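You operate a simulated robot arm through the tools that you are given. There is no shell and no other tool. Be economical: measure what you need, move in short steps, check, and stop when the job is done.

Carry out the task below with a simulated two-armed robot. There is one attempt and no reset: what you move stays moved.

## Task
Sand square 59 dull, then clean it with the white pad.
Fine: that square alone, cleaner from its pot; the lid waits on the black mat and goes on again; block and pad go back. Set down upright: white pad with a knob. What is to be rubbed or washed off counts as gone when no trace of it is left.

It is judged by the outcome, as a careful person would: the job done as asked, and still so three seconds after it is handed in. It fails if anything else is knocked over, pushed out of place, dropped, spilled or broken. Lids that push on must go on centred and level and be pressed home; caps that screw on are set level and turned clockwise until they are tight.

## Robot
Two 7-joint arms with two-finger parallel grippers on one trunk, on a base that drives. Base frame: it is fixed to the floor where the robot stands at the start and does not move with it; the origin is under the middle of the robot, x ahead of it, y to its left, z up. Units: m, rad, N and s.
The left shoulder is at the start at [0.05, 0.168, 1.107], the right one opposite. With the tool pointing down near the work surface each hand reaches from about 0.2 to 0.66 m from the robot's upright axis, wherever it stands, measured 20 degrees to its own side. Places, roughly: black rubber mat on the repair bench [0.5, 0.1, 0.8]; dirt in the left chalk square [0.6, 1.4, 0.9]; dirt in the middle chalk square [0.6, 1.2, 0.9]; dirt in the right chalk square [0.6, 0.9, 0.9]; left chalk square [0.6, 1.4, 0.9]; middle chalk square [0.6, 1.2, 0.9]; right chalk square [0.6, 0.9, 0.9]; shine in the left chalk square [0.6, 1.4, 0.9]; shine in the middle chalk square [0.6, 1.2, 0.9]; shine in the right chalk square [0.6, 0.9, 0.9]. Payload 1.57 kg a hand.
The TCP of each hand is the grasp point between the finger pads, 0.03 m short of the fingertips. In the tool frame z runs along the fingers and y along their closing line. The gripper opens to 0.08 m. The fingers are 0.017 m wide and 0.012 m thick; the gripper's body (0.04 by 0.082 m) begins 0.08 m behind the TCP.
Orientation is that of the tool frame in the base frame, as a unit quaternion [w, x, y, z]. With the fingers straight down and closing along the base's y, the tool's x points along the base's -x, its y along +y and its z along -z.

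## Interface
- The arms move only by the tool drive_tool. It takes "left_rows", "right_rows" or both (then of equal length, played together; a hand with none holds still); each is text: rows parted by semicolons, each of 7 numbers parted by spaces: the finger opening in cm, from 0 to 8, then the shift along the tool's x, y, z in cm, then the turn, a rotation vector about the tool's x, y, z in rad. In form: jaw dx dy dz rx ry rz; .... A call has 1 to 8 rows; each row is the pose to reach, as a shift and turn from the pose commanded when the call began, along the tool's axes at that moment. Rows are played at 5 a second. More than 0.05 m and 0.15 rad between two rows, or a gripper value outside its range, and nothing of the call is played. A pose out of reach is approached as far as the arm can. The call stops where the force on the tool passes 40 N (or 10 N more than at its start, if that is more) or the arm is blocked; 0.2 s more then pass. Each finger travels about 0.045 m/s and halts on what it meets, pressing with about 43 N; the grip force reading is that of the motor and also rises with nothing between the fingers. The clock runs only during rows and for 0.2 s after the last one: add rows that repeat a pose to give the fingers time. It gives the time, the measured TCP pose, the force on the tool (base axes), the opening and the grip force at its end, in the units of the frame above (readings bear some noise), with the torque about the TCP (base axes, N m) and any sound that the robot's microphone picked up.
- Cameras (640 x 400 px; columns grow to the right, rows downward): "scene" is now at [0.1189, 0.044, 1.3247]; the picture's right is [0.50, -0.87, 0.00], its down [-0.45, -0.26, -0.86] and it looks along [0.74, 0.43, -0.51] (base axes); focal length 216 px, centre (320, 200). "left" rides on the left gripper at [0.072, 0.007, -0.122] in its tool frame; the picture's right is [-0.09, 1.00, 0.00], its down [-0.84, -0.08, -0.54] and it looks along [-0.54, -0.05, 0.84] (tool axes); focal length 238 px, centre (320, 200). "right" rides on the right gripper at [0.072, -0.007, -0.122] in its tool frame; the picture's right is [0.09, 1.00, 0.00], its down [-0.84, 0.08, -0.54] and it looks along [-0.54, 0.05, 0.84] (tool axes); focal length 238 px, centre (320, 200). There is no depth. A picture from a camera that has moved, and an enlarged one, comes with that camera's place and axes in the base frame and with its lens.
- grab_frame(camera): a new picture of that camera. The clock stands still meanwhile.
- lift_body(by): slides the trunk up (or, below 0, down) by that many m; the arms and the scene camera ride with it, the base frame stays. It gives what a move gives, with no picture.
- base_move(legs): drives the robot by 1 to 6 legs, each [ahead, left, turn to the left] in m, m and rad, along the robot's own axes; the way and the turn of a leg run together, so that a leg with both is an arc; at most 1.5 m and 3.142 rad a leg. The arms and the cameras ride along, it lands a little off, and it stops where it bumps. It gives what a move gives.
- head_to(pan, tilt): turns the head with the scene camera to pan (to the left, within 1.396 rad either way) and tilt (down, from -0.506 to 1.204), counted from straight ahead of the robot. It gives what a move gives.
- zoom(camera, box): a new picture of the part [left, top, right, bottom] of that camera's present view, enlarged. The clock stands still meanwhile.
- finish_job(): hands the job in; it is judged then, once.

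Work in short steps. Places have to be worked out from the pictures, the camera data and where the tool is seen: move nearer, look again, correct. Check each grasp and each placing, and mend what went wrong. You have 120 turns and 108 pictures in all, those below and enlarged ones among them. Open the grippers and draw the arms clear of the work before you hand the job in, unless the task says otherwise; then end with one line.

The tools are called after "Call:" by a JSON object that holds its "op" and its "data". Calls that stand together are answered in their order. drive_tool: Moves the arms, as the interface text tells. Its arguments: {"type":"object","properties":{"left_rows":{"type":"string"},"right_rows":{"type":"string"}},"required":[]} The other tools are called the same way: lift_body (by) slides the trunk up or down; base_move (legs) drives the base; head_to (pan, tilt) turns the head that bears the scene camera; grab_frame (camera) takes a picture; zoom (camera, box) takes an enlarged picture of a part of a camera's view; finish_job () hands the job in.

At the start:

```text
clock: 0.0
left_position: [0.3022, 0.4644, 1.1741]
left_orientation: [0.0, 0.0, 1.0, 0.0]
left_force: [0.6, -0.1, 0.4]
left_moment: [0.04, 0.0, 0.04]
left_width: 0.08
left_finger_force: 0.0
right_position: [0.2821, 0.0278, 1.2034]
right_orientation: [0.0, 0.0, 1.0, 0.0]
right_force: [-0.8, 0.1, -0.9]
right_moment: [0.0, 0.0, 0.03]
right_width: 0.0799
right_finger_force: 0.0
trunk travel left (down, up): [-0.275, 0.168]
robot x, y, heading: [0.0006, 0.0002, 0.003]
head pan, tilt: [0.52, 0.539]
```

scene: 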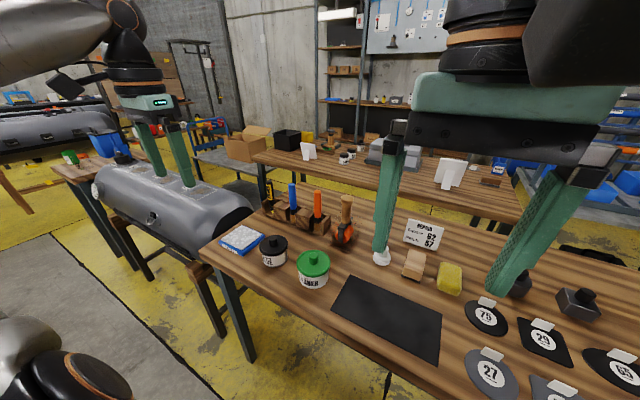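
right: 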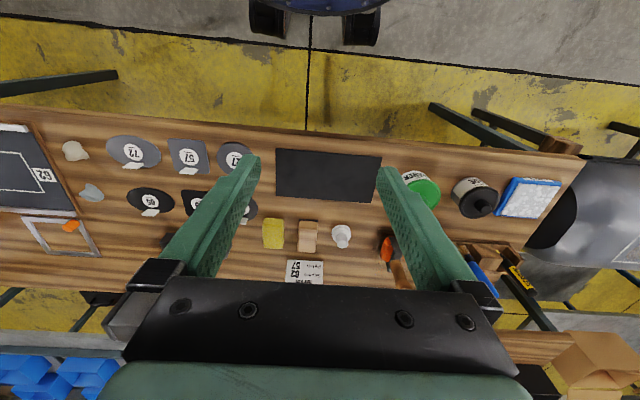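
left: 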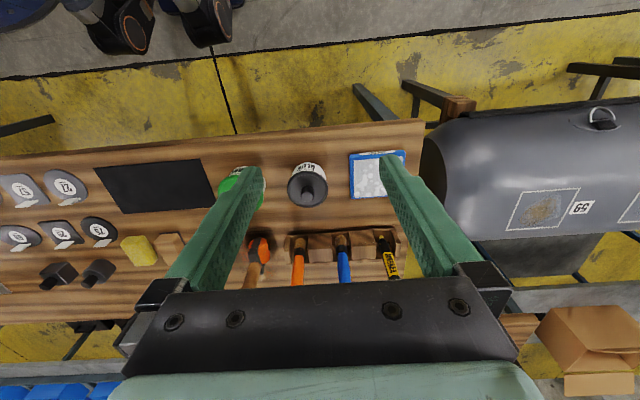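

The bench, pots, pads and a tank with chalk squares are in view. I zoom in to identify the items.

Call:
{"op": "zoom", "data": {"camera": "scene", "box": [200, 170, 480, 345]}}

Call:
{"op": "zoom", "data": {"camera": "left", "box": [220, 80, 640, 300]}}

Call:
{"op": "zoom", "data": {"camera": "right", "box": [240, 130, 600, 320]}}

```text
2.29 times, centred on (340, 258) of scene
camera zoom: at [0.1189, 0.044, 1.3247], right [0.5, -0.87, 0.0], down [-0.45, -0.26, -0.86], along [0.74, 0.43, -0.51], focal length 494 px, centre (274, 69)
```

zoom: 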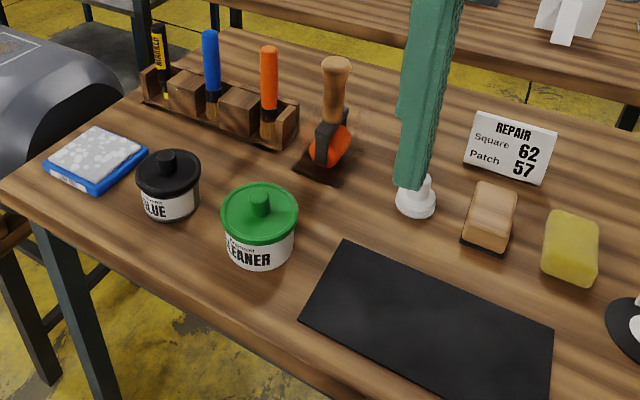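

```text
1.52 times, centred on (430, 190) of left
camera zoom: at [0.2312, 0.4713, 1.2958], right [0.09, 1.0, 0.0], down [0.84, -0.08, 0.54], along [0.54, -0.05, -0.84], focal length 363 px, centre (152, 215)
```

zoom: 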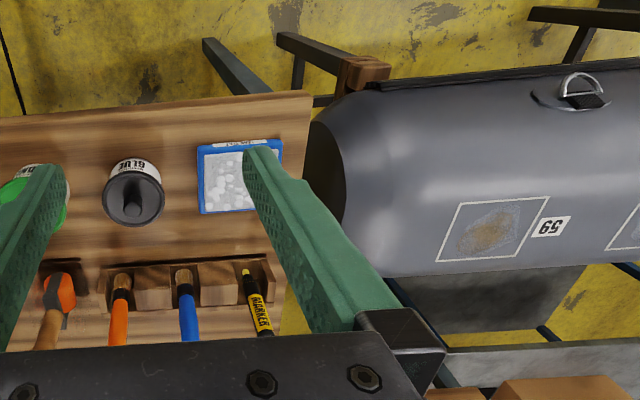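

```text
1.78 times, centred on (420, 225) of right
camera zoom: at [0.2104, 0.0198, 1.3239], right [-0.09, 1.0, 0.0], down [0.84, 0.08, 0.54], along [0.54, 0.05, -0.84], focal length 424 px, centre (142, 156)
```

zoom: 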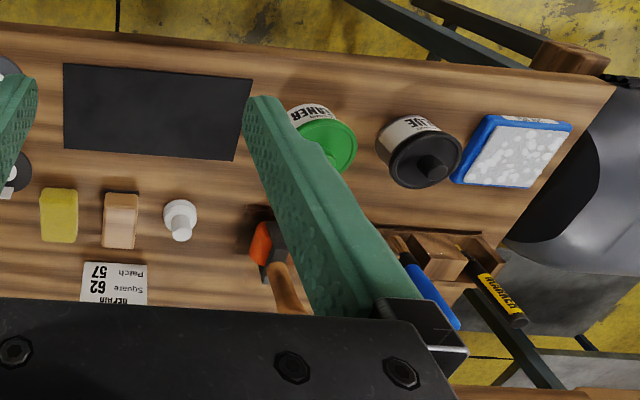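

I take the white knobbed disc by the placard as the pad, the tan block as the sander and the green pot as the cleaner. I drive a bit ahead and left, then look down for precise measurements.

Call:
{"op": "base_move", "data": {"legs": [[0, 0.25, 0], [0.1, 0, 0]]}}

Call:
{"op": "head_to", "data": {"pan": 0.0, "tilt": 0.9}}

Call:
{"op": "grab_frame", "data": {"camera": "right"}}

Call:
{"op": "grab_frame", "data": {"camera": "scene"}}

```text
clock: 2.6
left_position: [0.4044, 0.7128, 1.1742]
left_orientation: [0.0, 0.0, 1.0, 0.0]
left_force: [0.1, -0.1, 0.5]
left_moment: [-0.01, 0.0, 0.02]
left_width: 0.0799
left_finger_force: 0.1
right_position: [0.3841, 0.2738, 1.2015]
right_orientation: [0.0, -0.002, 1.0, 0.0]
right_force: [-0.1, -0.1, -0.4]
right_moment: [-0.01, 0.0, 0.0]
right_width: 0.0799
right_finger_force: 0.1
trunk travel left (down, up): [-0.275, 0.168]
robot x, y, heading: [0.0999, 0.2495, -0.005]
head pan, tilt: [0.52, 0.539]
```

```text
clock: 3.5
left_position: [0.4036, 0.7131, 1.1733]
left_orientation: [0.0, 0.0, 1.0, 0.0]
left_force: [0.3, -0.4, 0.1]
left_moment: [0.01, -0.03, -0.03]
left_width: 0.0799
left_finger_force: 0.0
right_position: [0.3822, 0.2752, 1.2034]
right_orientation: [0.0, -0.001, 1.0, 0.0]
right_force: [0.6, -0.4, 0.1]
right_moment: [0.0, -0.02, -0.01]
right_width: 0.0801
right_finger_force: 0.1
trunk travel left (down, up): [-0.275, 0.168]
robot x, y, heading: [0.1, 0.2486, -0.002]
head pan, tilt: [0.0, 0.901]
```

```text
101 pictures are left
camera right: at [0.3102, 0.2675, 1.3239], right [-0.09, 1.0, 0.0], down [0.84, 0.08, 0.54], along [0.54, 0.05, -0.84], focal length 238 px, centre (320, 200)
```

right: 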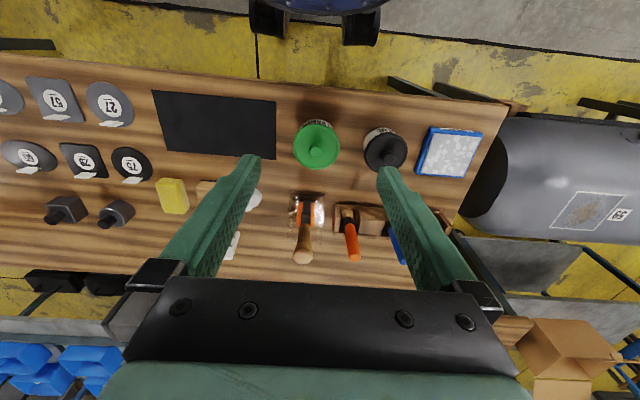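

```text
100 pictures are left
camera scene: at [0.2163, 0.2469, 1.2946], right [0.0, -1.0, 0.0], down [-0.78, 0.0, -0.62], along [0.62, 0.0, -0.78], focal length 216 px, centre (320, 200)
```

scene: 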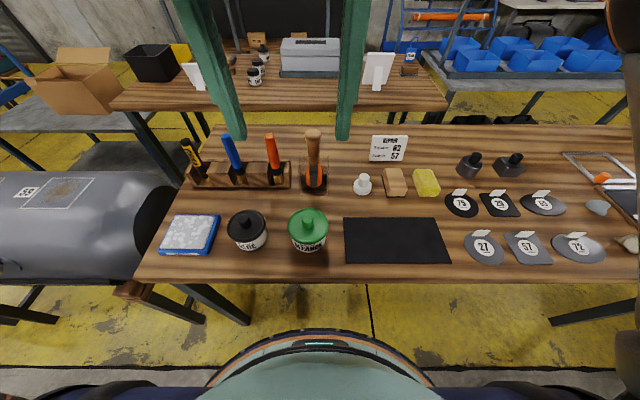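

The scene view is clear now. I zoom in on the white items.

Call:
{"op": "zoom", "data": {"camera": "scene", "box": [320, 120, 460, 210]}}

Call:
{"op": "zoom", "data": {"camera": "scene", "box": [150, 180, 350, 270]}}

Call:
{"op": "zoom", "data": {"camera": "scene", "box": [0, 150, 140, 280]}}

```text
4.44 times, centred on (390, 165) of scene
camera zoom: at [0.2163, 0.2469, 1.2946], right [0.0, -1.0, 0.0], down [-0.78, 0.0, -0.62], along [0.62, 0.0, -0.78], focal length 961 px, centre (9, 356)
```

zoom: 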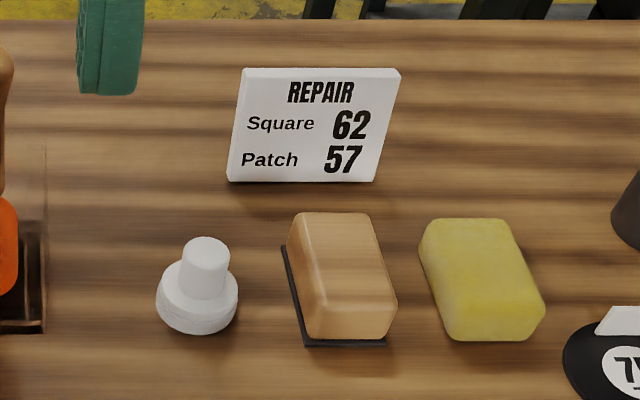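

```text
3.20 times, centred on (250, 225) of scene
camera zoom: at [0.2163, 0.2469, 1.2946], right [0.0, -1.0, 0.0], down [-0.78, 0.0, -0.62], along [0.62, 0.0, -0.78], focal length 692 px, centre (544, 120)
```

zoom: 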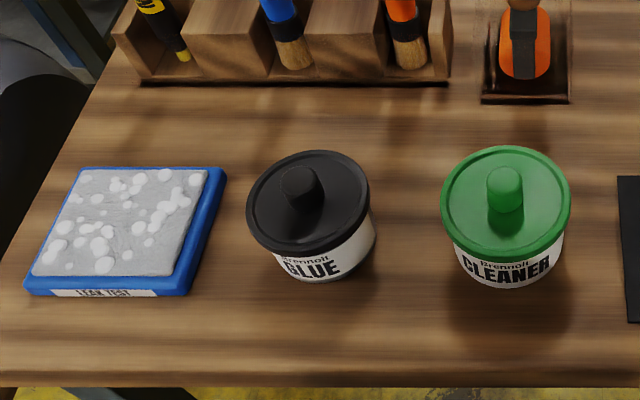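

```text
3.08 times, centred on (70, 215) of scene
camera zoom: at [0.2163, 0.2469, 1.2946], right [0.0, -1.0, 0.0], down [-0.78, 0.0, -0.62], along [0.62, 0.0, -0.78], focal length 665 px, centre (1089, 154)
```

zoom: 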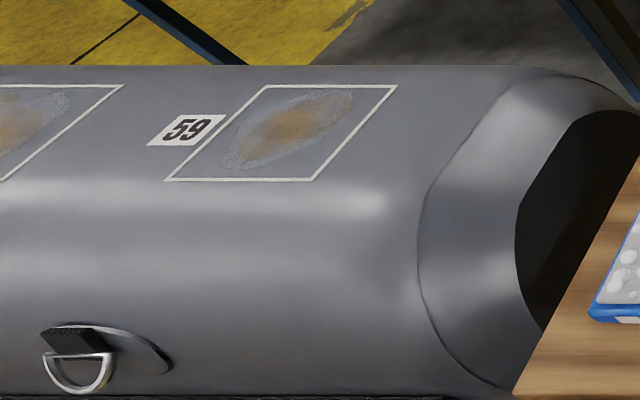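

The white pad with knob is at about (0.649, 0.117), the sanding block at about (0.665, 0.022) and the cleaner pot at about (0.46, 0.28). I move the right hand above the block.

Call:
{"op": "drive_tool", "data": {"right_rows": "8 -3.54 -3.16 0 0 0 0; 8 -7.08 -6.32 0 0 0 0; 8 -10.6 -9.5 0 0 0 0; 8 -14.1 -12.6 0 0 0 0; 8 -17.7 -15.8 0 0 0 0; 8 -21.2 -19 0 0 0 0; 8 -24.8 -22.1 0 0 0 0; 8 -28.3 -25.3 0 0 0 0"}}

Call:
{"op": "drive_tool", "data": {"right_rows": "8 0 0 4.5 0 0 0; 8 0 0 9 0 0 0; 8 0 0 13.5 0 0 0; 8 0 0 18 0 0 0; 8 0 0 22.5 0 0 0; 8 0 0 24 0 0 0"}}

Call:
{"op": "grab_frame", "data": {"camera": "right"}}

Call:
{"op": "zoom", "data": {"camera": "scene", "box": [320, 120, 460, 210]}}

```text
clock: 5.3
left_position: [0.4029, 0.7123, 1.1749]
left_orientation: [0.0, 0.0, 1.0, 0.0]
left_force: [0.3, 0.5, 0.2]
left_moment: [-0.03, 0.02, 0.02]
left_width: 0.08
left_finger_force: 0.2
right_position: [0.6427, 0.0353, 1.1991]
right_orientation: [0.0, -0.001, 1.0, 0.001]
right_force: [0.4, 0.3, -0.3]
right_moment: [0.0, -0.01, -0.01]
right_width: 0.0801
right_finger_force: 0.1
right hand out of reach, approached as far as the arm can: row 8
trunk travel left (down, up): [-0.275, 0.168]
robot x, y, heading: [0.0985, 0.2469, 0.002]
head pan, tilt: [0.0, 0.901]
```

```text
clock: 6.7
left_position: [0.4026, 0.713, 1.1739]
left_orientation: [-0.001, 0.0, 1.0, 0.0]
left_force: [-1.1, -1.1, -0.2]
left_moment: [-0.01, -0.01, 0.03]
left_width: 0.0803
left_finger_force: 0.0
right_position: [0.6431, 0.0372, 0.9581]
right_orientation: [0.0, -0.001, 1.0, 0.0]
right_force: [-0.7, -0.8, -0.7]
right_moment: [-0.02, -0.01, 0.04]
right_width: 0.08
right_finger_force: 0.0
trunk travel left (down, up): [-0.275, 0.168]
robot x, y, heading: [0.1012, 0.2497, 0.004]
head pan, tilt: [0.0, 0.901]
```

```text
96 pictures are left
camera right: at [0.5701, 0.0306, 1.0779], right [-0.09, 1.0, 0.0], down [0.84, 0.08, 0.54], along [0.54, 0.05, -0.84], focal length 238 px, centre (320, 200)
```

right: 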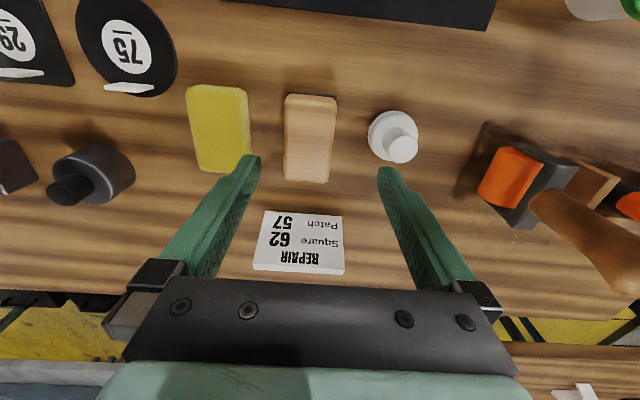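

```text
4.44 times, centred on (390, 165) of scene
camera zoom: at [0.2163, 0.2467, 1.2945], right [0.0, -1.0, 0.0], down [-0.78, 0.0, -0.62], along [0.62, 0.0, -0.78], focal length 961 px, centre (9, 356)
```

zoom: 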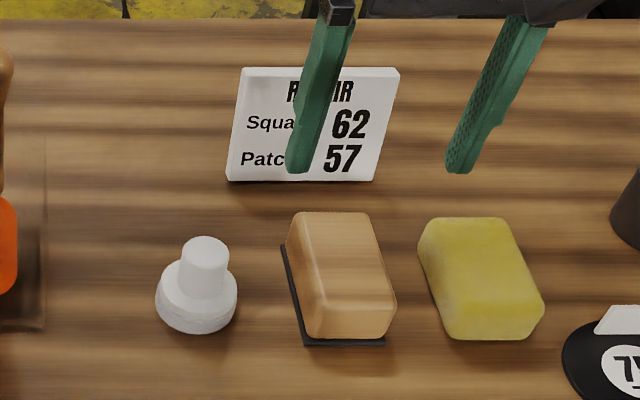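

Block centre refined to about (0.655, 0.026). I narrow the jaw to 7 cm, centre over it and descend to z≈0.84.

Call:
{"op": "drive_tool", "data": {"right_rows": "7 -1.2 -1.1 0 0 0 0; 7 -1.2 -1.1 4 0 0 0; 7 -1.2 -1.1 8 0 0 0; 7 -1.2 -1.1 10 0 0 0; 7 -1.2 -1.1 11.8 0 0 0; 7 -1.2 -1.1 11.8 0 0 0"}}

Call:
{"op": "grab_frame", "data": {"camera": "right"}}

Call:
{"op": "zoom", "data": {"camera": "scene", "box": [320, 120, 460, 210]}}

```text
clock: 8.1
left_position: [0.4032, 0.7126, 1.1741]
left_orientation: [0.0, 0.0, 1.0, 0.0]
left_force: [-0.1, 0.0, 0.2]
left_moment: [-0.01, 0.01, -0.02]
left_width: 0.0798
left_finger_force: 0.1
right_position: [0.6543, 0.0275, 0.8398]
right_orientation: [0.0, 0.0, 1.0, 0.0]
right_force: [-0.4, 0.3, 0.0]
right_moment: [0.02, 0.0, -0.02]
right_width: 0.0704
right_finger_force: 0.0
trunk travel left (down, up): [-0.275, 0.168]
robot x, y, heading: [0.0988, 0.2489, 0.0]
head pan, tilt: [0.0, 0.901]
```

```text
94 pictures are left
camera right: at [0.5817, 0.0211, 0.9606], right [-0.09, 1.0, 0.0], down [0.84, 0.08, 0.54], along [0.54, 0.05, -0.84], focal length 238 px, centre (320, 200)
```

right: 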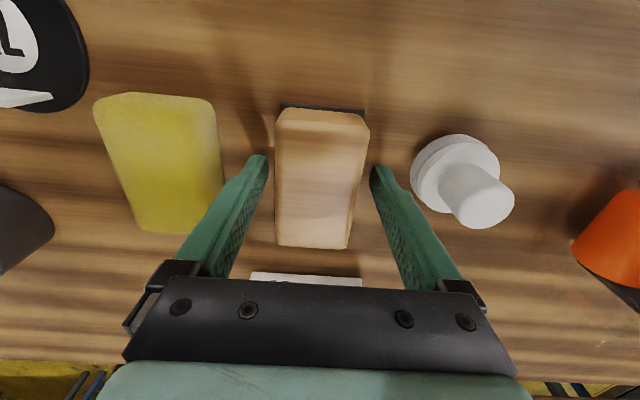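

```text
4.44 times, centred on (390, 165) of scene
camera zoom: at [0.2162, 0.2468, 1.2945], right [0.0, -1.0, 0.0], down [-0.78, 0.0, -0.62], along [0.62, 0.0, -0.78], focal length 961 px, centre (9, 356)
```

zoom: 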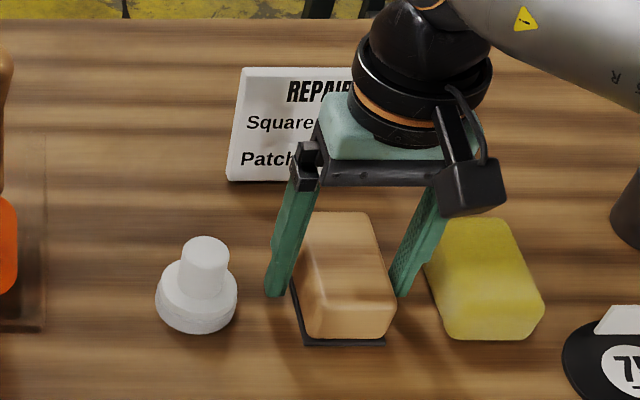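

Well centred. I close on the block.

Call:
{"op": "drive_tool", "data": {"right_rows": "3 0 0 0 0 0 0; 3 0 0 0 0 0 0; 3 0 0 0 0 0 0; 3 0 0 0 0 0 0"}}

Call:
{"op": "drive_tool", "data": {"right_rows": "3 0 0 -1 0 0 0; 3 0 0 -5 0 0 0; 3 0 0 -10 0 0 0; 3 0 0 -15 0 0 0; 3 0 0 -19 0 0 0; 3 0 0 -22 0 0 0"}}

Call:
{"op": "grab_frame", "data": {"camera": "right"}}

Call:
{"op": "zoom", "data": {"camera": "scene", "box": [320, 80, 500, 210]}}

```text
clock: 9.1
left_position: [0.4035, 0.7118, 1.1737]
left_orientation: [0.0, 0.0, 1.0, 0.0]
left_force: [0.9, 0.9, -0.9]
left_moment: [-0.02, 0.01, 0.01]
left_width: 0.0802
left_finger_force: 0.1
right_position: [0.6544, 0.0275, 0.8393]
right_orientation: [0.0, 0.0, 1.0, 0.0]
right_force: [0.2, 0.2, 0.4]
right_moment: [-0.03, -0.02, -0.01]
right_width: 0.0512
right_finger_force: 40.4
trunk travel left (down, up): [-0.275, 0.168]
robot x, y, heading: [0.0963, 0.2511, -0.002]
head pan, tilt: [0.0, 0.901]
```

```text
clock: 10.5
left_position: [0.4025, 0.7118, 1.1739]
left_orientation: [0.0, 0.0, 1.0, 0.0]
left_force: [0.9, -0.7, -0.8]
left_moment: [0.01, 0.02, 0.01]
left_width: 0.0799
left_finger_force: 0.0
right_position: [0.6542, 0.0302, 1.0601]
right_orientation: [0.001, -0.001, 1.0, 0.0]
right_force: [0.5, 0.2, -1.0]
right_moment: [0.01, 0.01, -0.04]
right_width: 0.051
right_finger_force: 43.0
trunk travel left (down, up): [-0.275, 0.168]
robot x, y, heading: [0.0992, 0.2482, -0.006]
head pan, tilt: [0.0, 0.901]
```

```text
92 pictures are left
camera right: at [0.5811, 0.0219, 1.181], right [-0.09, 1.0, 0.0], down [0.84, 0.08, 0.54], along [0.54, 0.05, -0.84], focal length 238 px, centre (320, 200)
```

right: 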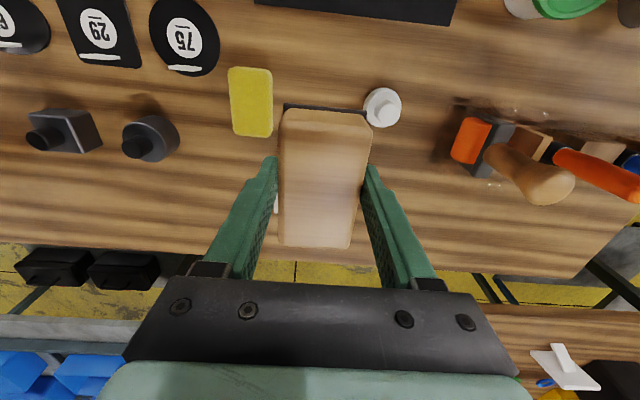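

```text
3.08 times, centred on (410, 145) of scene
camera zoom: at [0.2161, 0.247, 1.2945], right [0.0, -1.0, 0.0], down [-0.78, 0.0, -0.62], along [0.62, 0.0, -0.78], focal length 665 px, centre (43, 369)
```

zoom: 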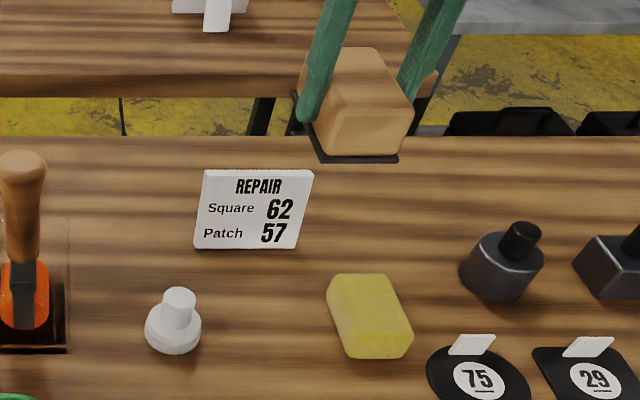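

The block is held (5.1 cm). Before strafing left I look at the tank and the floor on the way.

Call:
{"op": "head_to", "data": {"pan": 0.9, "tilt": 0.8}}

Call:
{"op": "grab_frame", "data": {"camera": "scene"}}

```text
clock: 11.7
left_position: [0.4039, 0.7116, 1.1741]
left_orientation: [0.0, 0.0, 1.0, 0.0]
left_force: [0.6, -0.4, -0.6]
left_moment: [0.0, 0.05, 0.04]
left_width: 0.0802
left_finger_force: 0.0
right_position: [0.654, 0.0299, 1.0596]
right_orientation: [0.001, -0.001, 1.0, 0.0]
right_force: [0.1, -0.2, -1.0]
right_moment: [0.02, 0.03, -0.02]
right_width: 0.0511
right_finger_force: 42.8
trunk travel left (down, up): [-0.275, 0.168]
robot x, y, heading: [0.099, 0.2511, 0.002]
head pan, tilt: [0.901, 0.799]
```

```text
90 pictures are left
camera scene: at [0.191, 0.3099, 1.3024], right [0.78, -0.62, 0.0], down [-0.45, -0.56, -0.7], along [0.43, 0.55, -0.72], focal length 216 px, centre (320, 200)
```

scene: 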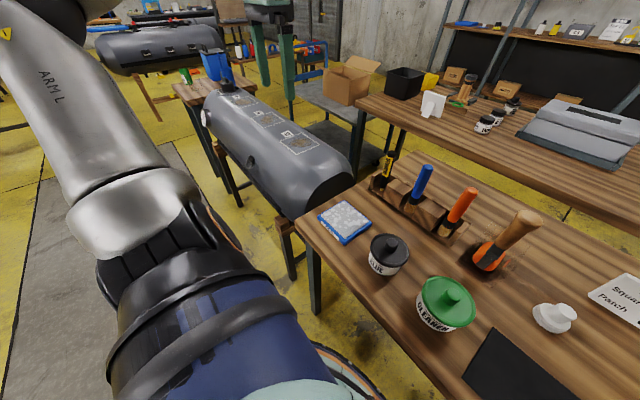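

The way looks clear. I raise the right hand a bit and strafe 0.8 m left to stand at the tank.

Call:
{"op": "drive_tool", "data": {"right_rows": "3 2 0 -4 0 0 0; 3 4 0 -7 0 0 0"}}

Call:
{"op": "base_move", "data": {"legs": [[0, 0.8, 0]]}}

Call:
{"op": "head_to", "data": {"pan": -0.15, "tilt": 0.85}}

Call:
{"op": "grab_frame", "data": {"camera": "scene"}}

Call:
{"op": "grab_frame", "data": {"camera": "right"}}

```text
clock: 12.3
left_position: [0.4033, 0.7125, 1.1738]
left_orientation: [0.0, -0.001, 1.0, 0.0]
left_force: [-0.4, 0.5, -0.3]
left_moment: [0.01, -0.02, 0.0]
left_width: 0.0801
left_finger_force: 0.0
right_position: [0.6142, 0.0289, 1.1309]
right_orientation: [0.0, 0.0, 1.0, 0.0]
right_force: [1.2, -0.3, -1.1]
right_moment: [-0.01, -0.02, -0.01]
right_width: 0.0512
right_finger_force: 43.0
trunk travel left (down, up): [-0.275, 0.168]
robot x, y, heading: [0.098, 0.2475, 0.003]
head pan, tilt: [0.901, 0.799]
```

```text
clock: 16.6
left_position: [0.4114, 1.5127, 1.1749]
left_orientation: [0.0, 0.004, 1.0, 0.001]
left_force: [0.8, -0.3, -0.4]
left_moment: [0.01, -0.03, -0.03]
left_width: 0.0798
left_finger_force: 0.2
right_position: [0.6156, 0.8266, 1.1304]
right_orientation: [0.0, 0.004, 1.0, -0.001]
right_force: [0.5, -1.1, -1.1]
right_moment: [-0.01, 0.0, 0.01]
right_width: 0.0512
right_finger_force: 43.1
trunk travel left (down, up): [-0.275, 0.168]
robot x, y, heading: [0.1062, 1.0482, -0.007]
head pan, tilt: [0.901, 0.799]
```

```text
clock: 17.9
left_position: [0.4101, 1.5128, 1.1737]
left_orientation: [0.0, 0.004, 1.0, 0.0]
left_force: [-0.6, -0.4, -0.6]
left_moment: [0.02, 0.05, -0.03]
left_width: 0.0799
left_finger_force: 0.0
right_position: [0.6153, 0.8256, 1.13]
right_orientation: [0.0, 0.005, 1.0, -0.001]
right_force: [-0.2, -0.2, -1.0]
right_moment: [-0.02, 0.02, 0.01]
right_width: 0.051
right_finger_force: 42.8
trunk travel left (down, up): [-0.275, 0.168]
robot x, y, heading: [0.1025, 1.0535, -0.003]
head pan, tilt: [-0.15, 0.85]
```

```text
89 pictures are left
camera scene: at [0.2215, 1.037, 1.2984], right [-0.16, -0.99, 0.0], down [-0.74, 0.12, -0.66], along [0.65, -0.1, -0.75], focal length 216 px, centre (320, 200)
```

scene: 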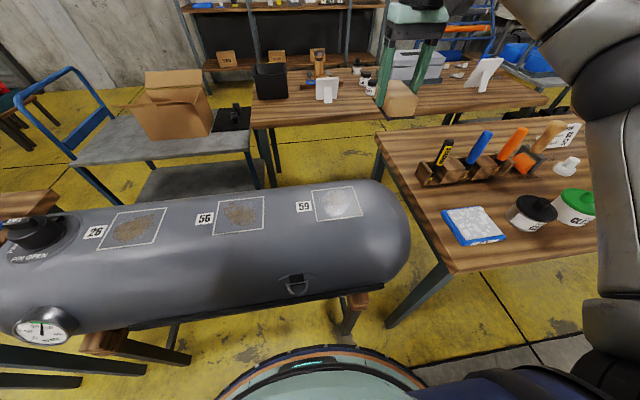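

```text
88 pictures are left
camera right: at [0.5431, 0.8199, 1.2509], right [-0.08, 1.0, 0.0], down [0.84, 0.07, 0.54], along [0.54, 0.05, -0.84], focal length 238 px, centre (320, 200)
```

right: 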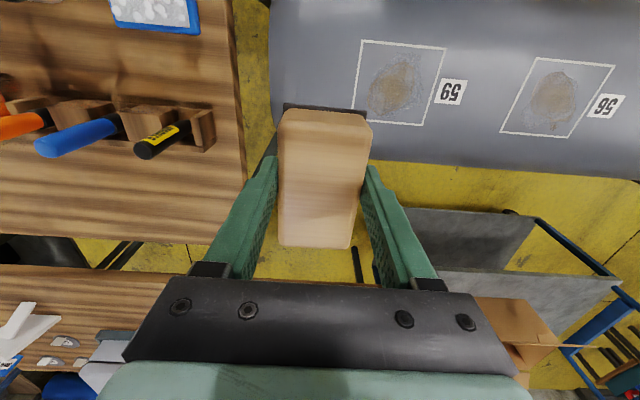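

Labels confirm: 26, 56, 59 each left of its square, so 59 is the rightmost. I zoom to triangulate it and the tank profile.

Call:
{"op": "zoom", "data": {"camera": "scene", "box": [280, 165, 420, 252]}}

Call:
{"op": "zoom", "data": {"camera": "right", "box": [300, 0, 500, 140]}}

```text
4.57 times, centred on (350, 208) of scene
camera zoom: at [0.2215, 1.037, 1.2984], right [-0.16, -0.99, 0.0], down [-0.74, 0.12, -0.66], along [0.65, -0.1, -0.75], focal length 988 px, centre (183, 161)
```

zoom: 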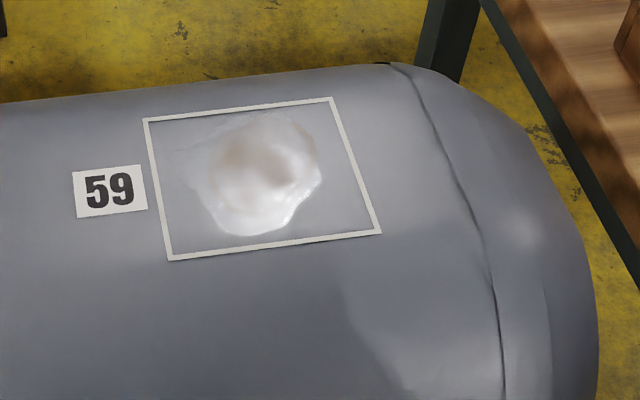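

```text
2.86 times, centred on (400, 70) of right
camera zoom: at [0.5431, 0.8199, 1.2509], right [-0.08, 1.0, 0.0], down [0.84, 0.07, 0.54], along [0.54, 0.05, -0.84], focal length 681 px, centre (91, 571)
```

zoom: 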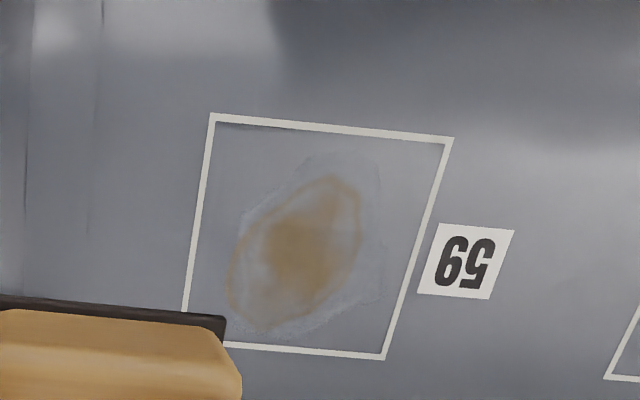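

Triangulated: square 59 spans x 0.532–0.638, y 0.880–0.996, corners z≈0.861, with the crest at x≈0.585. I rotate the block 90° at a height, so its 9 cm length lies along the tank, and centre it over the square.

Call:
{"op": "drive_tool", "data": {"right_rows": "3 0.5 1.4 0 0 0 0.145; 3 1 2.8 0 0 0 0.29; 3 1.5 4.2 0 0 0 0.435; 3 2 5.6 0 0 0 0.58; 3 2.5 7 0 0 0 0.725; 3 3 8.4 0 0 0 0.87; 3 3 9.8 0 0 0 1.015; 3 3 11.2 0 0 0 1.16"}}

Call:
{"op": "drive_tool", "data": {"right_rows": "3 0 0 2 0 0 0.14; 3 0 0 4 0 0 0.28; 3 0 0 6 0 0 0.411; 3 0 0 9 0 0 0.411; 3 0 0 12 0 0 0.411; 3 0 0 15 0 0 0.411"}}

Call:
{"op": "grab_frame", "data": {"camera": "scene"}}

Call:
{"op": "grab_frame", "data": {"camera": "right"}}

```text
clock: 19.7
left_position: [0.41, 1.512, 1.1747]
left_orientation: [0.0, 0.004, 1.0, 0.0]
left_force: [-0.3, 0.1, -0.1]
left_moment: [0.01, 0.01, -0.01]
left_width: 0.0801
left_finger_force: 0.1
right_position: [0.5877, 0.9383, 1.1308]
right_orientation: [0.0, 0.553, 0.833, 0.0]
right_force: [0.2, -0.8, -1.5]
right_moment: [-0.02, -0.02, -0.03]
right_width: 0.0513
right_finger_force: 43.0
trunk travel left (down, up): [-0.275, 0.168]
robot x, y, heading: [0.1033, 1.0502, -0.007]
head pan, tilt: [-0.15, 0.85]
```

```text
clock: 21.1
left_position: [0.4104, 1.5121, 1.174]
left_orientation: [0.0, 0.005, 1.0, 0.0]
left_force: [-0.2, -0.4, -0.1]
left_moment: [0.04, -0.05, -0.01]
left_width: 0.0803
left_finger_force: 0.1
right_position: [0.5874, 0.9377, 0.9808]
right_orientation: [-0.001, 0.711, 0.703, 0.001]
right_force: [0.0, 0.9, -0.4]
right_moment: [0.04, 0.02, 0.0]
right_width: 0.051
right_finger_force: 43.1
trunk travel left (down, up): [-0.275, 0.168]
robot x, y, heading: [0.1033, 1.0546, -0.005]
head pan, tilt: [-0.15, 0.85]
```

```text
85 pictures are left
camera scene: at [0.2217, 1.0369, 1.2984], right [-0.16, -0.99, 0.0], down [-0.74, 0.12, -0.66], along [0.65, -0.1, -0.75], focal length 216 px, centre (320, 200)
```

scene: 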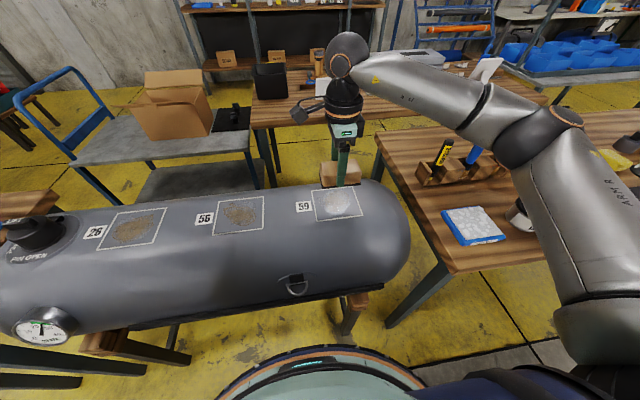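

```text
84 pictures are left
camera right: at [0.5804, 1.0097, 1.102], right [1.0, 0.08, 0.0], down [0.07, -0.84, 0.54], along [0.04, -0.54, -0.84], focal length 238 px, centre (320, 200)
```

right: 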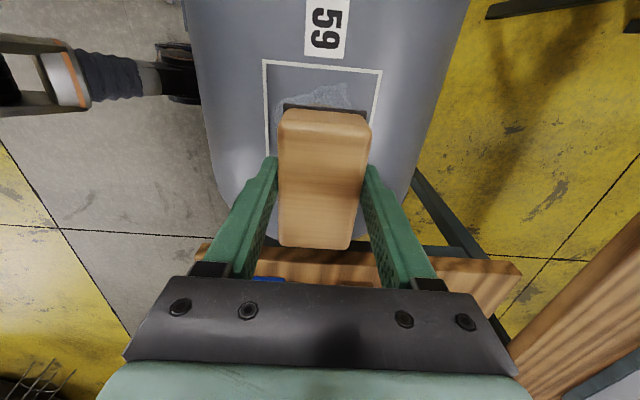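

Aligned. I lower toward the surface, feeling for contact.

Call:
{"op": "drive_tool", "data": {"right_rows": "3 0 0 4 0 0 0; 3 0 0 5.5 0 0 0; 3 0 0 6 0 0 0; 3 0 0 6.4 0 0 0; 3 0 0 6.7 0 0 0"}}

```text
clock: 22.3
left_position: [0.4111, 1.5121, 1.1738]
left_orientation: [0.0, 0.004, 1.0, 0.0]
left_force: [0.6, -0.3, 0.3]
left_moment: [0.03, -0.02, 0.0]
left_width: 0.0798
left_finger_force: 0.1
right_position: [0.5864, 0.9387, 0.913]
right_orientation: [0.0, 0.71, 0.704, 0.0]
right_force: [0.2, -0.7, -1.3]
right_moment: [0.0, 0.04, 0.04]
right_width: 0.0513
right_finger_force: 42.7
trunk travel left (down, up): [-0.275, 0.168]
robot x, y, heading: [0.1024, 1.0492, -0.009]
head pan, tilt: [-0.15, 0.85]
```

No contact yet at z=0.913; I go on in 2 mm steps.

Call:
{"op": "drive_tool", "data": {"right_rows": "3 0 0 0.2 0 0 0; 3 0 0 0.4 0 0 0; 3 0 0 0.6 0 0 0; 3 0 0 0.6 0 0 0"}}

Call:
{"op": "zoom", "data": {"camera": "scene", "box": [280, 150, 420, 237]}}

```text
clock: 23.3
left_position: [0.4114, 1.5123, 1.1739]
left_orientation: [0.0, 0.004, 1.0, -0.001]
left_force: [-0.3, 0.0, -0.1]
left_moment: [0.03, 0.0, 0.0]
left_width: 0.08
left_finger_force: 0.1
right_position: [0.5871, 0.9398, 0.9067]
right_orientation: [0.0, 0.711, 0.704, 0.0]
right_force: [-0.1, 0.0, -1.9]
right_moment: [0.03, 0.0, 0.01]
right_width: 0.051
right_finger_force: 43.3
trunk travel left (down, up): [-0.275, 0.168]
robot x, y, heading: [0.1043, 1.0514, -0.009]
head pan, tilt: [-0.15, 0.85]
```

```text
4.57 times, centred on (350, 194) of scene
camera zoom: at [0.2215, 1.037, 1.2984], right [-0.16, -0.99, 0.0], down [-0.74, 0.12, -0.66], along [0.65, -0.1, -0.75], focal length 988 px, centre (183, 230)
```

zoom: 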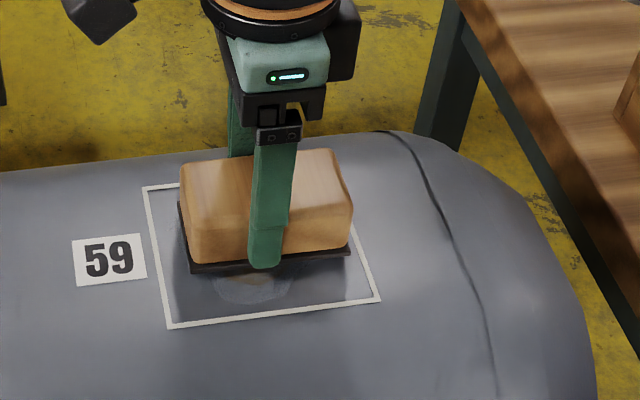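

Almost touching; I continue down.

Call:
{"op": "drive_tool", "data": {"right_rows": "3 0 0 0.2 0 0 0; 3 0 0 0.4 0 0 0; 3 0 0 0.5 0 0 0; 3 0 0 0.5 0 0 0"}}

```text
clock: 24.3
left_position: [0.4114, 1.5127, 1.1734]
left_orientation: [0.0, 0.004, 1.0, 0.0]
left_force: [0.0, 0.4, 0.0]
left_moment: [0.02, 0.01, 0.01]
left_width: 0.0802
left_finger_force: 0.2
right_position: [0.5867, 0.9383, 0.9024]
right_orientation: [0.0, 0.71, 0.704, 0.0]
right_force: [-0.2, 0.4, -2.1]
right_moment: [0.03, 0.02, 0.0]
right_width: 0.0512
right_finger_force: 42.7
trunk travel left (down, up): [-0.275, 0.168]
robot x, y, heading: [0.1022, 1.0499, -0.011]
head pan, tilt: [-0.15, 0.85]
```

Call:
{"op": "drive_tool", "data": {"right_rows": "3 0 0 0.2 0 0 0; 3 0 0 0.4 0 0 0; 3 0 0 0.4 0 0 0"}}

```text
clock: 25.1
left_position: [0.4113, 1.5121, 1.1737]
left_orientation: [-0.001, 0.004, 1.0, 0.0]
left_force: [-0.5, 0.1, 0.0]
left_moment: [0.0, 0.0, 0.0]
left_width: 0.08
left_finger_force: 0.0
right_position: [0.5864, 0.9383, 0.8976]
right_orientation: [0.0, 0.71, 0.704, 0.0]
right_force: [0.0, 0.3, 3.0]
right_moment: [-0.17, 0.11, -0.02]
right_width: 0.0512
right_finger_force: 43.5
trunk travel left (down, up): [-0.275, 0.168]
robot x, y, heading: [0.1062, 1.0497, -0.008]
head pan, tilt: [-0.15, 0.85]
```

Contact at z≈0.898. I press a little more to gauge the stiffness.

Call:
{"op": "drive_tool", "data": {"right_rows": "3 0 0 0.15 0 0 0; 3 0 0 0.15 0 0 0"}}

```text
clock: 25.7
left_position: [0.411, 1.5121, 1.1743]
left_orientation: [0.001, 0.004, 1.0, -0.001]
left_force: [0.5, -0.1, -0.3]
left_moment: [0.04, 0.03, -0.02]
left_width: 0.0799
left_finger_force: 0.0
right_position: [0.5863, 0.9391, 0.8978]
right_orientation: [0.001, 0.71, 0.704, 0.002]
right_force: [-0.5, -2.4, 14.5]
right_moment: [-0.3, 0.41, 0.05]
right_width: 0.0509
right_finger_force: 42.9
trunk travel left (down, up): [-0.275, 0.168]
robot x, y, heading: [0.1011, 1.0494, -0.008]
head pan, tilt: [-0.15, 0.85]
```

Stiffness is about 8 N/mm, now pressing at about 15 N. I rock and sweep the block across the tank's curve within the square.

Call:
{"op": "drive_tool", "data": {"right_rows": "3 0 1.23 0.04 0.06 0 0; 3 0 2.4 0.15 0.12 0 0; 3 0 1.23 0.04 0.06 0 0; 3 0 0 0 0 0 0; 3 0 -1.23 0.04 -0.06 0 0; 3 0 -2.4 0.15 -0.12 0 0; 3 0 -1.23 0.04 -0.06 0 0; 3 0 0 0 0 0 0"}}

Call:
{"op": "zoom", "data": {"camera": "scene", "box": [280, 150, 420, 237]}}

```text
clock: 27.5
left_position: [0.408, 1.5122, 1.1734]
left_orientation: [0.002, 0.004, 1.0, 0.0]
left_force: [-0.9, -0.8, -0.5]
left_moment: [0.01, -0.04, -0.02]
left_width: 0.0796
left_finger_force: 0.0
right_position: [0.5845, 0.9403, 0.8966]
right_orientation: [0.0, 0.71, 0.704, 0.002]
right_force: [-7.0, 3.6, 21.3]
right_moment: [0.06, -0.04, -0.05]
right_width: 0.0513
right_finger_force: 43.3
trunk travel left (down, up): [-0.275, 0.168]
robot x, y, heading: [0.1058, 1.0534, -0.011]
head pan, tilt: [-0.15, 0.85]
```

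```text
4.57 times, centred on (350, 194) of scene
camera zoom: at [0.2188, 1.0377, 1.2985], right [-0.16, -0.99, 0.0], down [-0.74, 0.12, -0.66], along [0.65, -0.11, -0.75], focal length 988 px, centre (183, 230)
```

zoom: 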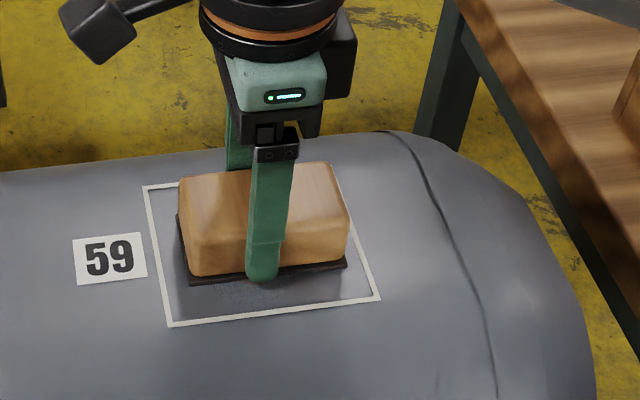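

The shine ahead of the block has gone dull. I do another sweep shifted slightly along the tank.

Call:
{"op": "drive_tool", "data": {"right_rows": "3 -0.6 0 0 0 0 0; 3 -0.6 1.23 0.04 0.06 0 0; 3 -0.6 2.4 0.15 0.12 0 0; 3 -0.6 1.23 0.04 0.06 0 0; 3 -0.6 0 0 0 0 0; 3 -0.6 -1.23 0.04 -0.06 0 0; 3 -0.6 -2.4 0.15 -0.12 0 0; 3 -0.6 -1.23 0.04 -0.06 0 0"}}

Call:
{"op": "drive_tool", "data": {"right_rows": "3 0 1.23 -0.04 0.06 0 0; 3 0.1 1.23 -0.5 0.06 0 0; 3 0.1 1.23 -3 0.06 0 0; 3 0 1.23 -7 0.06 0 0; 3 0 1.23 -11 0.06 0 0"}}

Call:
{"op": "zoom", "data": {"camera": "scene", "box": [280, 150, 420, 237]}}

Call:
{"op": "zoom", "data": {"camera": "right", "box": [220, 0, 440, 140]}}

```text
clock: 29.3
left_position: [0.4079, 1.5118, 1.174]
left_orientation: [0.001, 0.004, 1.0, 0.0]
left_force: [0.0, 0.7, 0.3]
left_moment: [-0.02, -0.01, 0.0]
left_width: 0.0801
left_finger_force: 0.1
right_position: [0.5696, 0.9334, 0.8984]
right_orientation: [0.02, 0.709, 0.705, 0.021]
right_force: [-11.3, -1.9, 25.4]
right_moment: [0.09, 0.83, 0.11]
right_width: 0.0509
right_finger_force: 42.9
trunk travel left (down, up): [-0.275, 0.168]
robot x, y, heading: [0.1003, 1.0503, -0.007]
head pan, tilt: [-0.15, 0.85]
```

```text
clock: 30.5
left_position: [0.4108, 1.5134, 1.1735]
left_orientation: [0.0, 0.005, 1.0, 0.0]
left_force: [0.0, -1.2, 0.7]
left_moment: [0.0, -0.01, 0.01]
left_width: 0.08
left_finger_force: 0.1
right_position: [0.5784, 0.9324, 1.0087]
right_orientation: [0.0, 0.71, 0.704, 0.0]
right_force: [-0.2, 0.5, -1.1]
right_moment: [-0.01, -0.01, 0.0]
right_width: 0.0512
right_finger_force: 42.6
trunk travel left (down, up): [-0.275, 0.168]
robot x, y, heading: [0.1038, 1.054, -0.013]
head pan, tilt: [-0.15, 0.85]
```

```text
4.57 times, centred on (350, 194) of scene
camera zoom: at [0.2212, 1.0372, 1.2984], right [-0.16, -0.99, 0.0], down [-0.74, 0.12, -0.66], along [0.65, -0.1, -0.75], focal length 988 px, centre (183, 230)
```

zoom: 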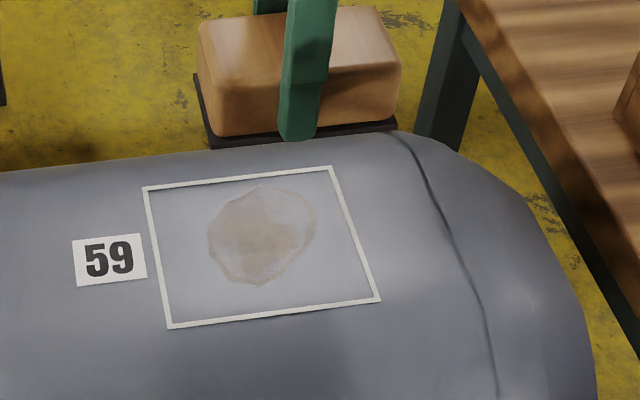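

```text
2.86 times, centred on (330, 70) of right
camera zoom: at [0.5721, 1.0035, 1.1291], right [1.0, 0.08, 0.0], down [0.07, -0.84, 0.54], along [0.05, -0.54, -0.84], focal length 681 px, centre (291, 571)
```

zoom: 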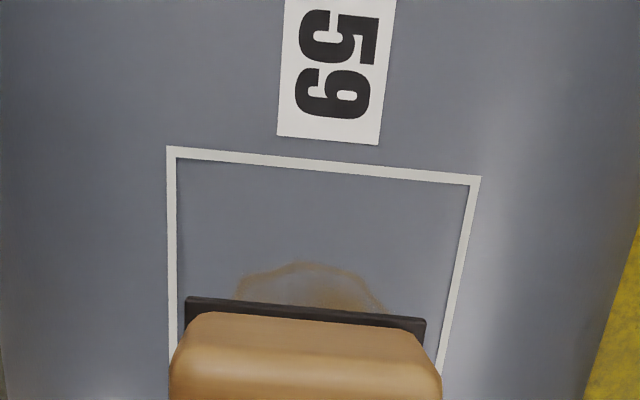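

The gloss is gone from this angle, with only dull dirt left. I rotate the block back, look again unobstructed, and check closely for remaining shine.

Call:
{"op": "drive_tool", "data": {"right_rows": "3 0 0 -2 0 0 -0.145; 3 0 0 -4 0 0 -0.29; 3 0 0 -6 0 0 -0.435; 3 0 0 -8 0 0 -0.58; 3 0 0 -10 0 0 -0.725; 3 0 0 -12 0 0 -0.87; 3 0 0 -12 0 0 -1.015; 3 0 0 -12 0 0 -1.16"}}

Call:
{"op": "drive_tool", "data": {"right_rows": "3 -2 -4 0 0 0 -0.14; 3 -4 -8 0 0 0 -0.28; 3 -5 -11 0 0 0 -0.411"}}

Call:
{"op": "zoom", "data": {"camera": "scene", "box": [300, 170, 390, 230]}}

Call:
{"op": "zoom", "data": {"camera": "right", "box": [300, 0, 500, 140]}}

```text
clock: 32.3
left_position: [0.4106, 1.5117, 1.1746]
left_orientation: [0.0, 0.004, 1.0, 0.0]
left_force: [-0.5, 0.4, -0.9]
left_moment: [0.03, -0.01, -0.02]
left_width: 0.0798
left_finger_force: 0.1
right_position: [0.5809, 0.9331, 1.1281]
right_orientation: [-0.001, 0.207, 0.978, 0.0]
right_force: [0.3, 0.8, -0.2]
right_moment: [-0.01, 0.0, 0.01]
right_width: 0.051
right_finger_force: 43.4
trunk travel left (down, up): [-0.275, 0.168]
robot x, y, heading: [0.1066, 1.0517, -0.01]
head pan, tilt: [-0.15, 0.85]
```

```text
clock: 33.1
left_position: [0.411, 1.5114, 1.1753]
left_orientation: [0.001, 0.005, 1.0, -0.001]
left_force: [-0.3, -0.1, 0.7]
left_moment: [0.01, 0.01, 0.0]
left_width: 0.08
left_finger_force: 0.0
right_position: [0.5811, 0.811, 1.1257]
right_orientation: [-0.001, 0.004, 1.0, 0.001]
right_force: [0.8, 1.1, -1.6]
right_moment: [0.04, 0.02, -0.01]
right_width: 0.0515
right_finger_force: 42.8
trunk travel left (down, up): [-0.275, 0.168]
robot x, y, heading: [0.0993, 1.0494, -0.009]
head pan, tilt: [-0.15, 0.85]
```

```text
6.67 times, centred on (345, 200) of scene
camera zoom: at [0.2213, 1.0365, 1.2984], right [-0.16, -0.99, 0.0], down [-0.74, 0.12, -0.66], along [0.65, -0.1, -0.75], focal length 1441 px, centre (153, 200)
```

zoom: 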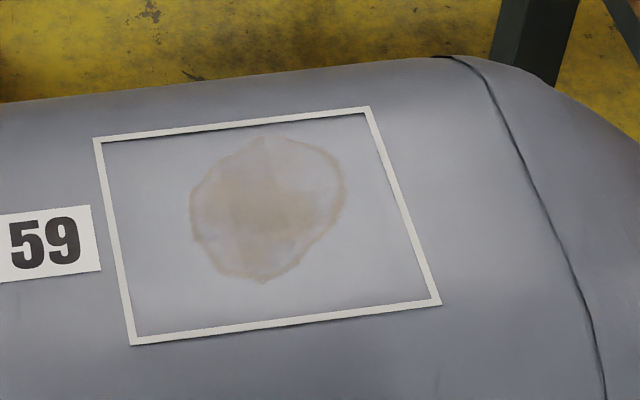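

```text
2.86 times, centred on (400, 70) of right
camera zoom: at [0.5084, 0.805, 1.2467], right [-0.08, 1.0, 0.0], down [0.84, 0.07, 0.54], along [0.54, 0.05, -0.84], focal length 681 px, centre (91, 571)
```

zoom: 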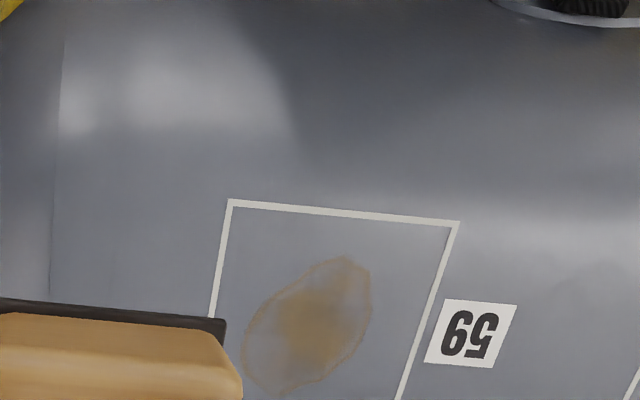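

Shine is fully gone and only the dirt remains (x 0.548–0.625, y 0.900–0.965). I drive back to the bench to return the block.

Call:
{"op": "base_move", "data": {"legs": [[0, -0.8, 0]]}}

Call:
{"op": "head_to", "data": {"pan": 0.0, "tilt": 0.9}}

```text
clock: 37.4
left_position: [0.4064, 0.7102, 1.1756]
left_orientation: [-0.001, 0.014, 1.0, 0.0]
left_force: [0.4, -0.5, -0.5]
left_moment: [0.02, 0.0, 0.03]
left_width: 0.0799
left_finger_force: 0.1
right_position: [0.5621, 0.0059, 1.1258]
right_orientation: [0.0, 0.013, 1.0, 0.0]
right_force: [-0.4, 0.3, -1.5]
right_moment: [0.0, -0.01, -0.02]
right_width: 0.0514
right_finger_force: 42.8
trunk travel left (down, up): [-0.275, 0.168]
robot x, y, heading: [0.0886, 0.2527, -0.027]
head pan, tilt: [-0.15, 0.85]
```

```text
clock: 38.1
left_position: [0.4042, 0.7092, 1.1745]
left_orientation: [0.0, 0.013, 1.0, 0.0]
left_force: [-0.5, -0.5, 0.4]
left_moment: [-0.04, 0.02, 0.0]
left_width: 0.0798
left_finger_force: 0.1
right_position: [0.561, 0.0061, 1.126]
right_orientation: [-0.001, 0.013, 1.0, 0.0]
right_force: [-0.1, 0.6, -0.5]
right_moment: [-0.02, 0.0, 0.01]
right_width: 0.051
right_finger_force: 43.3
trunk travel left (down, up): [-0.275, 0.168]
robot x, y, heading: [0.0877, 0.2504, -0.026]
head pan, tilt: [0.0, 0.901]
```

I correct the small heading and x error of the base.

Call:
{"op": "base_move", "data": {"legs": [[0.014, 0, 0.025]]}}

```text
clock: 38.9
left_position: [0.407, 0.7164, 1.173]
left_orientation: [0.0, 0.001, 1.0, -0.001]
left_force: [1.1, 0.2, 1.0]
left_moment: [-0.01, -0.01, 0.05]
left_width: 0.08
left_finger_force: 0.1
right_position: [0.5825, 0.0178, 1.1258]
right_orientation: [0.0, 0.001, 1.0, 0.001]
right_force: [-0.7, -0.1, -1.9]
right_moment: [-0.01, 0.03, 0.01]
right_width: 0.0513
right_finger_force: 42.9
trunk travel left (down, up): [-0.275, 0.168]
robot x, y, heading: [0.1007, 0.2552, 0.003]
head pan, tilt: [0.0, 0.901]
```

Now I move over the block's original spot and descend to just above the bench.

Call:
{"op": "drive_tool", "data": {"right_rows": "3 -2.4 0.3 3 0 0 0; 3 -4.8 0.6 6 0 0 0; 3 -7.2 0.97 9 0 0 0; 3 -7.2 0.97 13.5 0 0 0; 3 -7.2 0.97 18 0 0 0; 3 -7.2 0.97 22.5 0 0 0; 3 -7.2 0.97 26 0 0 0; 3 -7.2 0.97 26 0 0 0"}}

Call:
{"op": "zoom", "data": {"camera": "scene", "box": [320, 120, 460, 210]}}

```text
clock: 40.6
left_position: [0.4062, 0.7175, 1.1727]
left_orientation: [0.001, 0.0, 1.0, -0.001]
left_force: [-0.5, -0.4, 0.0]
left_moment: [-0.01, -0.03, 0.05]
left_width: 0.0801
left_finger_force: 0.0
right_position: [0.6541, 0.0295, 0.865]
right_orientation: [0.0, 0.001, 1.0, 0.0]
right_force: [0.0, 0.3, -1.2]
right_moment: [0.01, 0.02, 0.01]
right_width: 0.051
right_finger_force: 43.0
trunk travel left (down, up): [-0.275, 0.168]
robot x, y, heading: [0.1017, 0.2546, 0.0]
head pan, tilt: [0.0, 0.901]
```

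```text
4.44 times, centred on (390, 165) of scene
camera zoom: at [0.2191, 0.2524, 1.2945], right [0.0, -1.0, 0.0], down [-0.78, 0.0, -0.62], along [0.62, 0.0, -0.78], focal length 961 px, centre (9, 356)
```

zoom: 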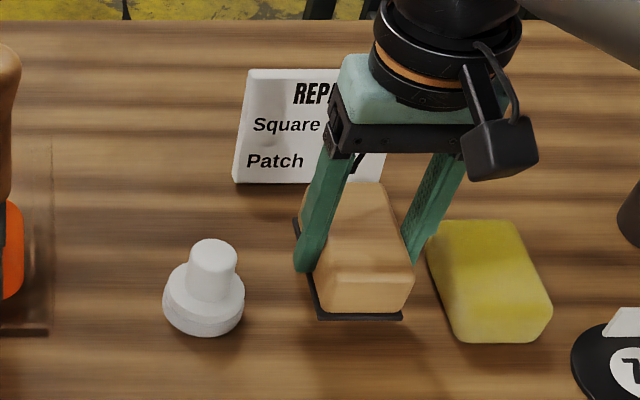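

I lower the last 2.5 cm, ending in a gentle touch.

Call:
{"op": "drive_tool", "data": {"right_rows": "3 0 -0.2 1 0 0 0; 3 0 -0.2 2 0 0 0; 3 0 -0.2 2.3 0 0 0; 3 0 -0.2 2.5 0 0 0; 3 0 -0.2 2.6 0 0 0"}}

```text
clock: 41.9
left_position: [0.4079, 0.7174, 1.1743]
left_orientation: [0.0, 0.0, 1.0, 0.0]
left_force: [0.3, 1.1, 0.6]
left_moment: [-0.03, 0.0, -0.02]
left_width: 0.0798
left_finger_force: 0.0
right_position: [0.6533, 0.0256, 0.8408]
right_orientation: [-0.001, 0.0, 1.0, 0.001]
right_force: [0.0, -1.0, -1.5]
right_moment: [0.03, 0.0, -0.01]
right_width: 0.0511
right_finger_force: 43.1
trunk travel left (down, up): [-0.275, 0.168]
robot x, y, heading: [0.1038, 0.2535, -0.003]
head pan, tilt: [0.0, 0.901]
```

Call:
{"op": "drive_tool", "data": {"right_rows": "3 0 0 0.1 0 0 0; 3 0 0 0.2 0 0 0; 3 0 0 0.2 0 0 0"}}

```text
clock: 42.6
left_position: [0.4081, 0.7164, 1.1745]
left_orientation: [0.0, 0.001, 1.0, 0.0]
left_force: [0.1, -0.8, 0.1]
left_moment: [0.02, 0.02, -0.01]
left_width: 0.0802
left_finger_force: 0.0
right_position: [0.6559, 0.0275, 0.8386]
right_orientation: [0.0, 0.002, 1.0, 0.0]
right_force: [-0.5, -0.8, 1.8]
right_moment: [-0.05, 0.16, 0.02]
right_width: 0.0511
right_finger_force: 42.6
trunk travel left (down, up): [-0.275, 0.168]
robot x, y, heading: [0.1031, 0.2523, 0.0]
head pan, tilt: [0.0, 0.901]
```

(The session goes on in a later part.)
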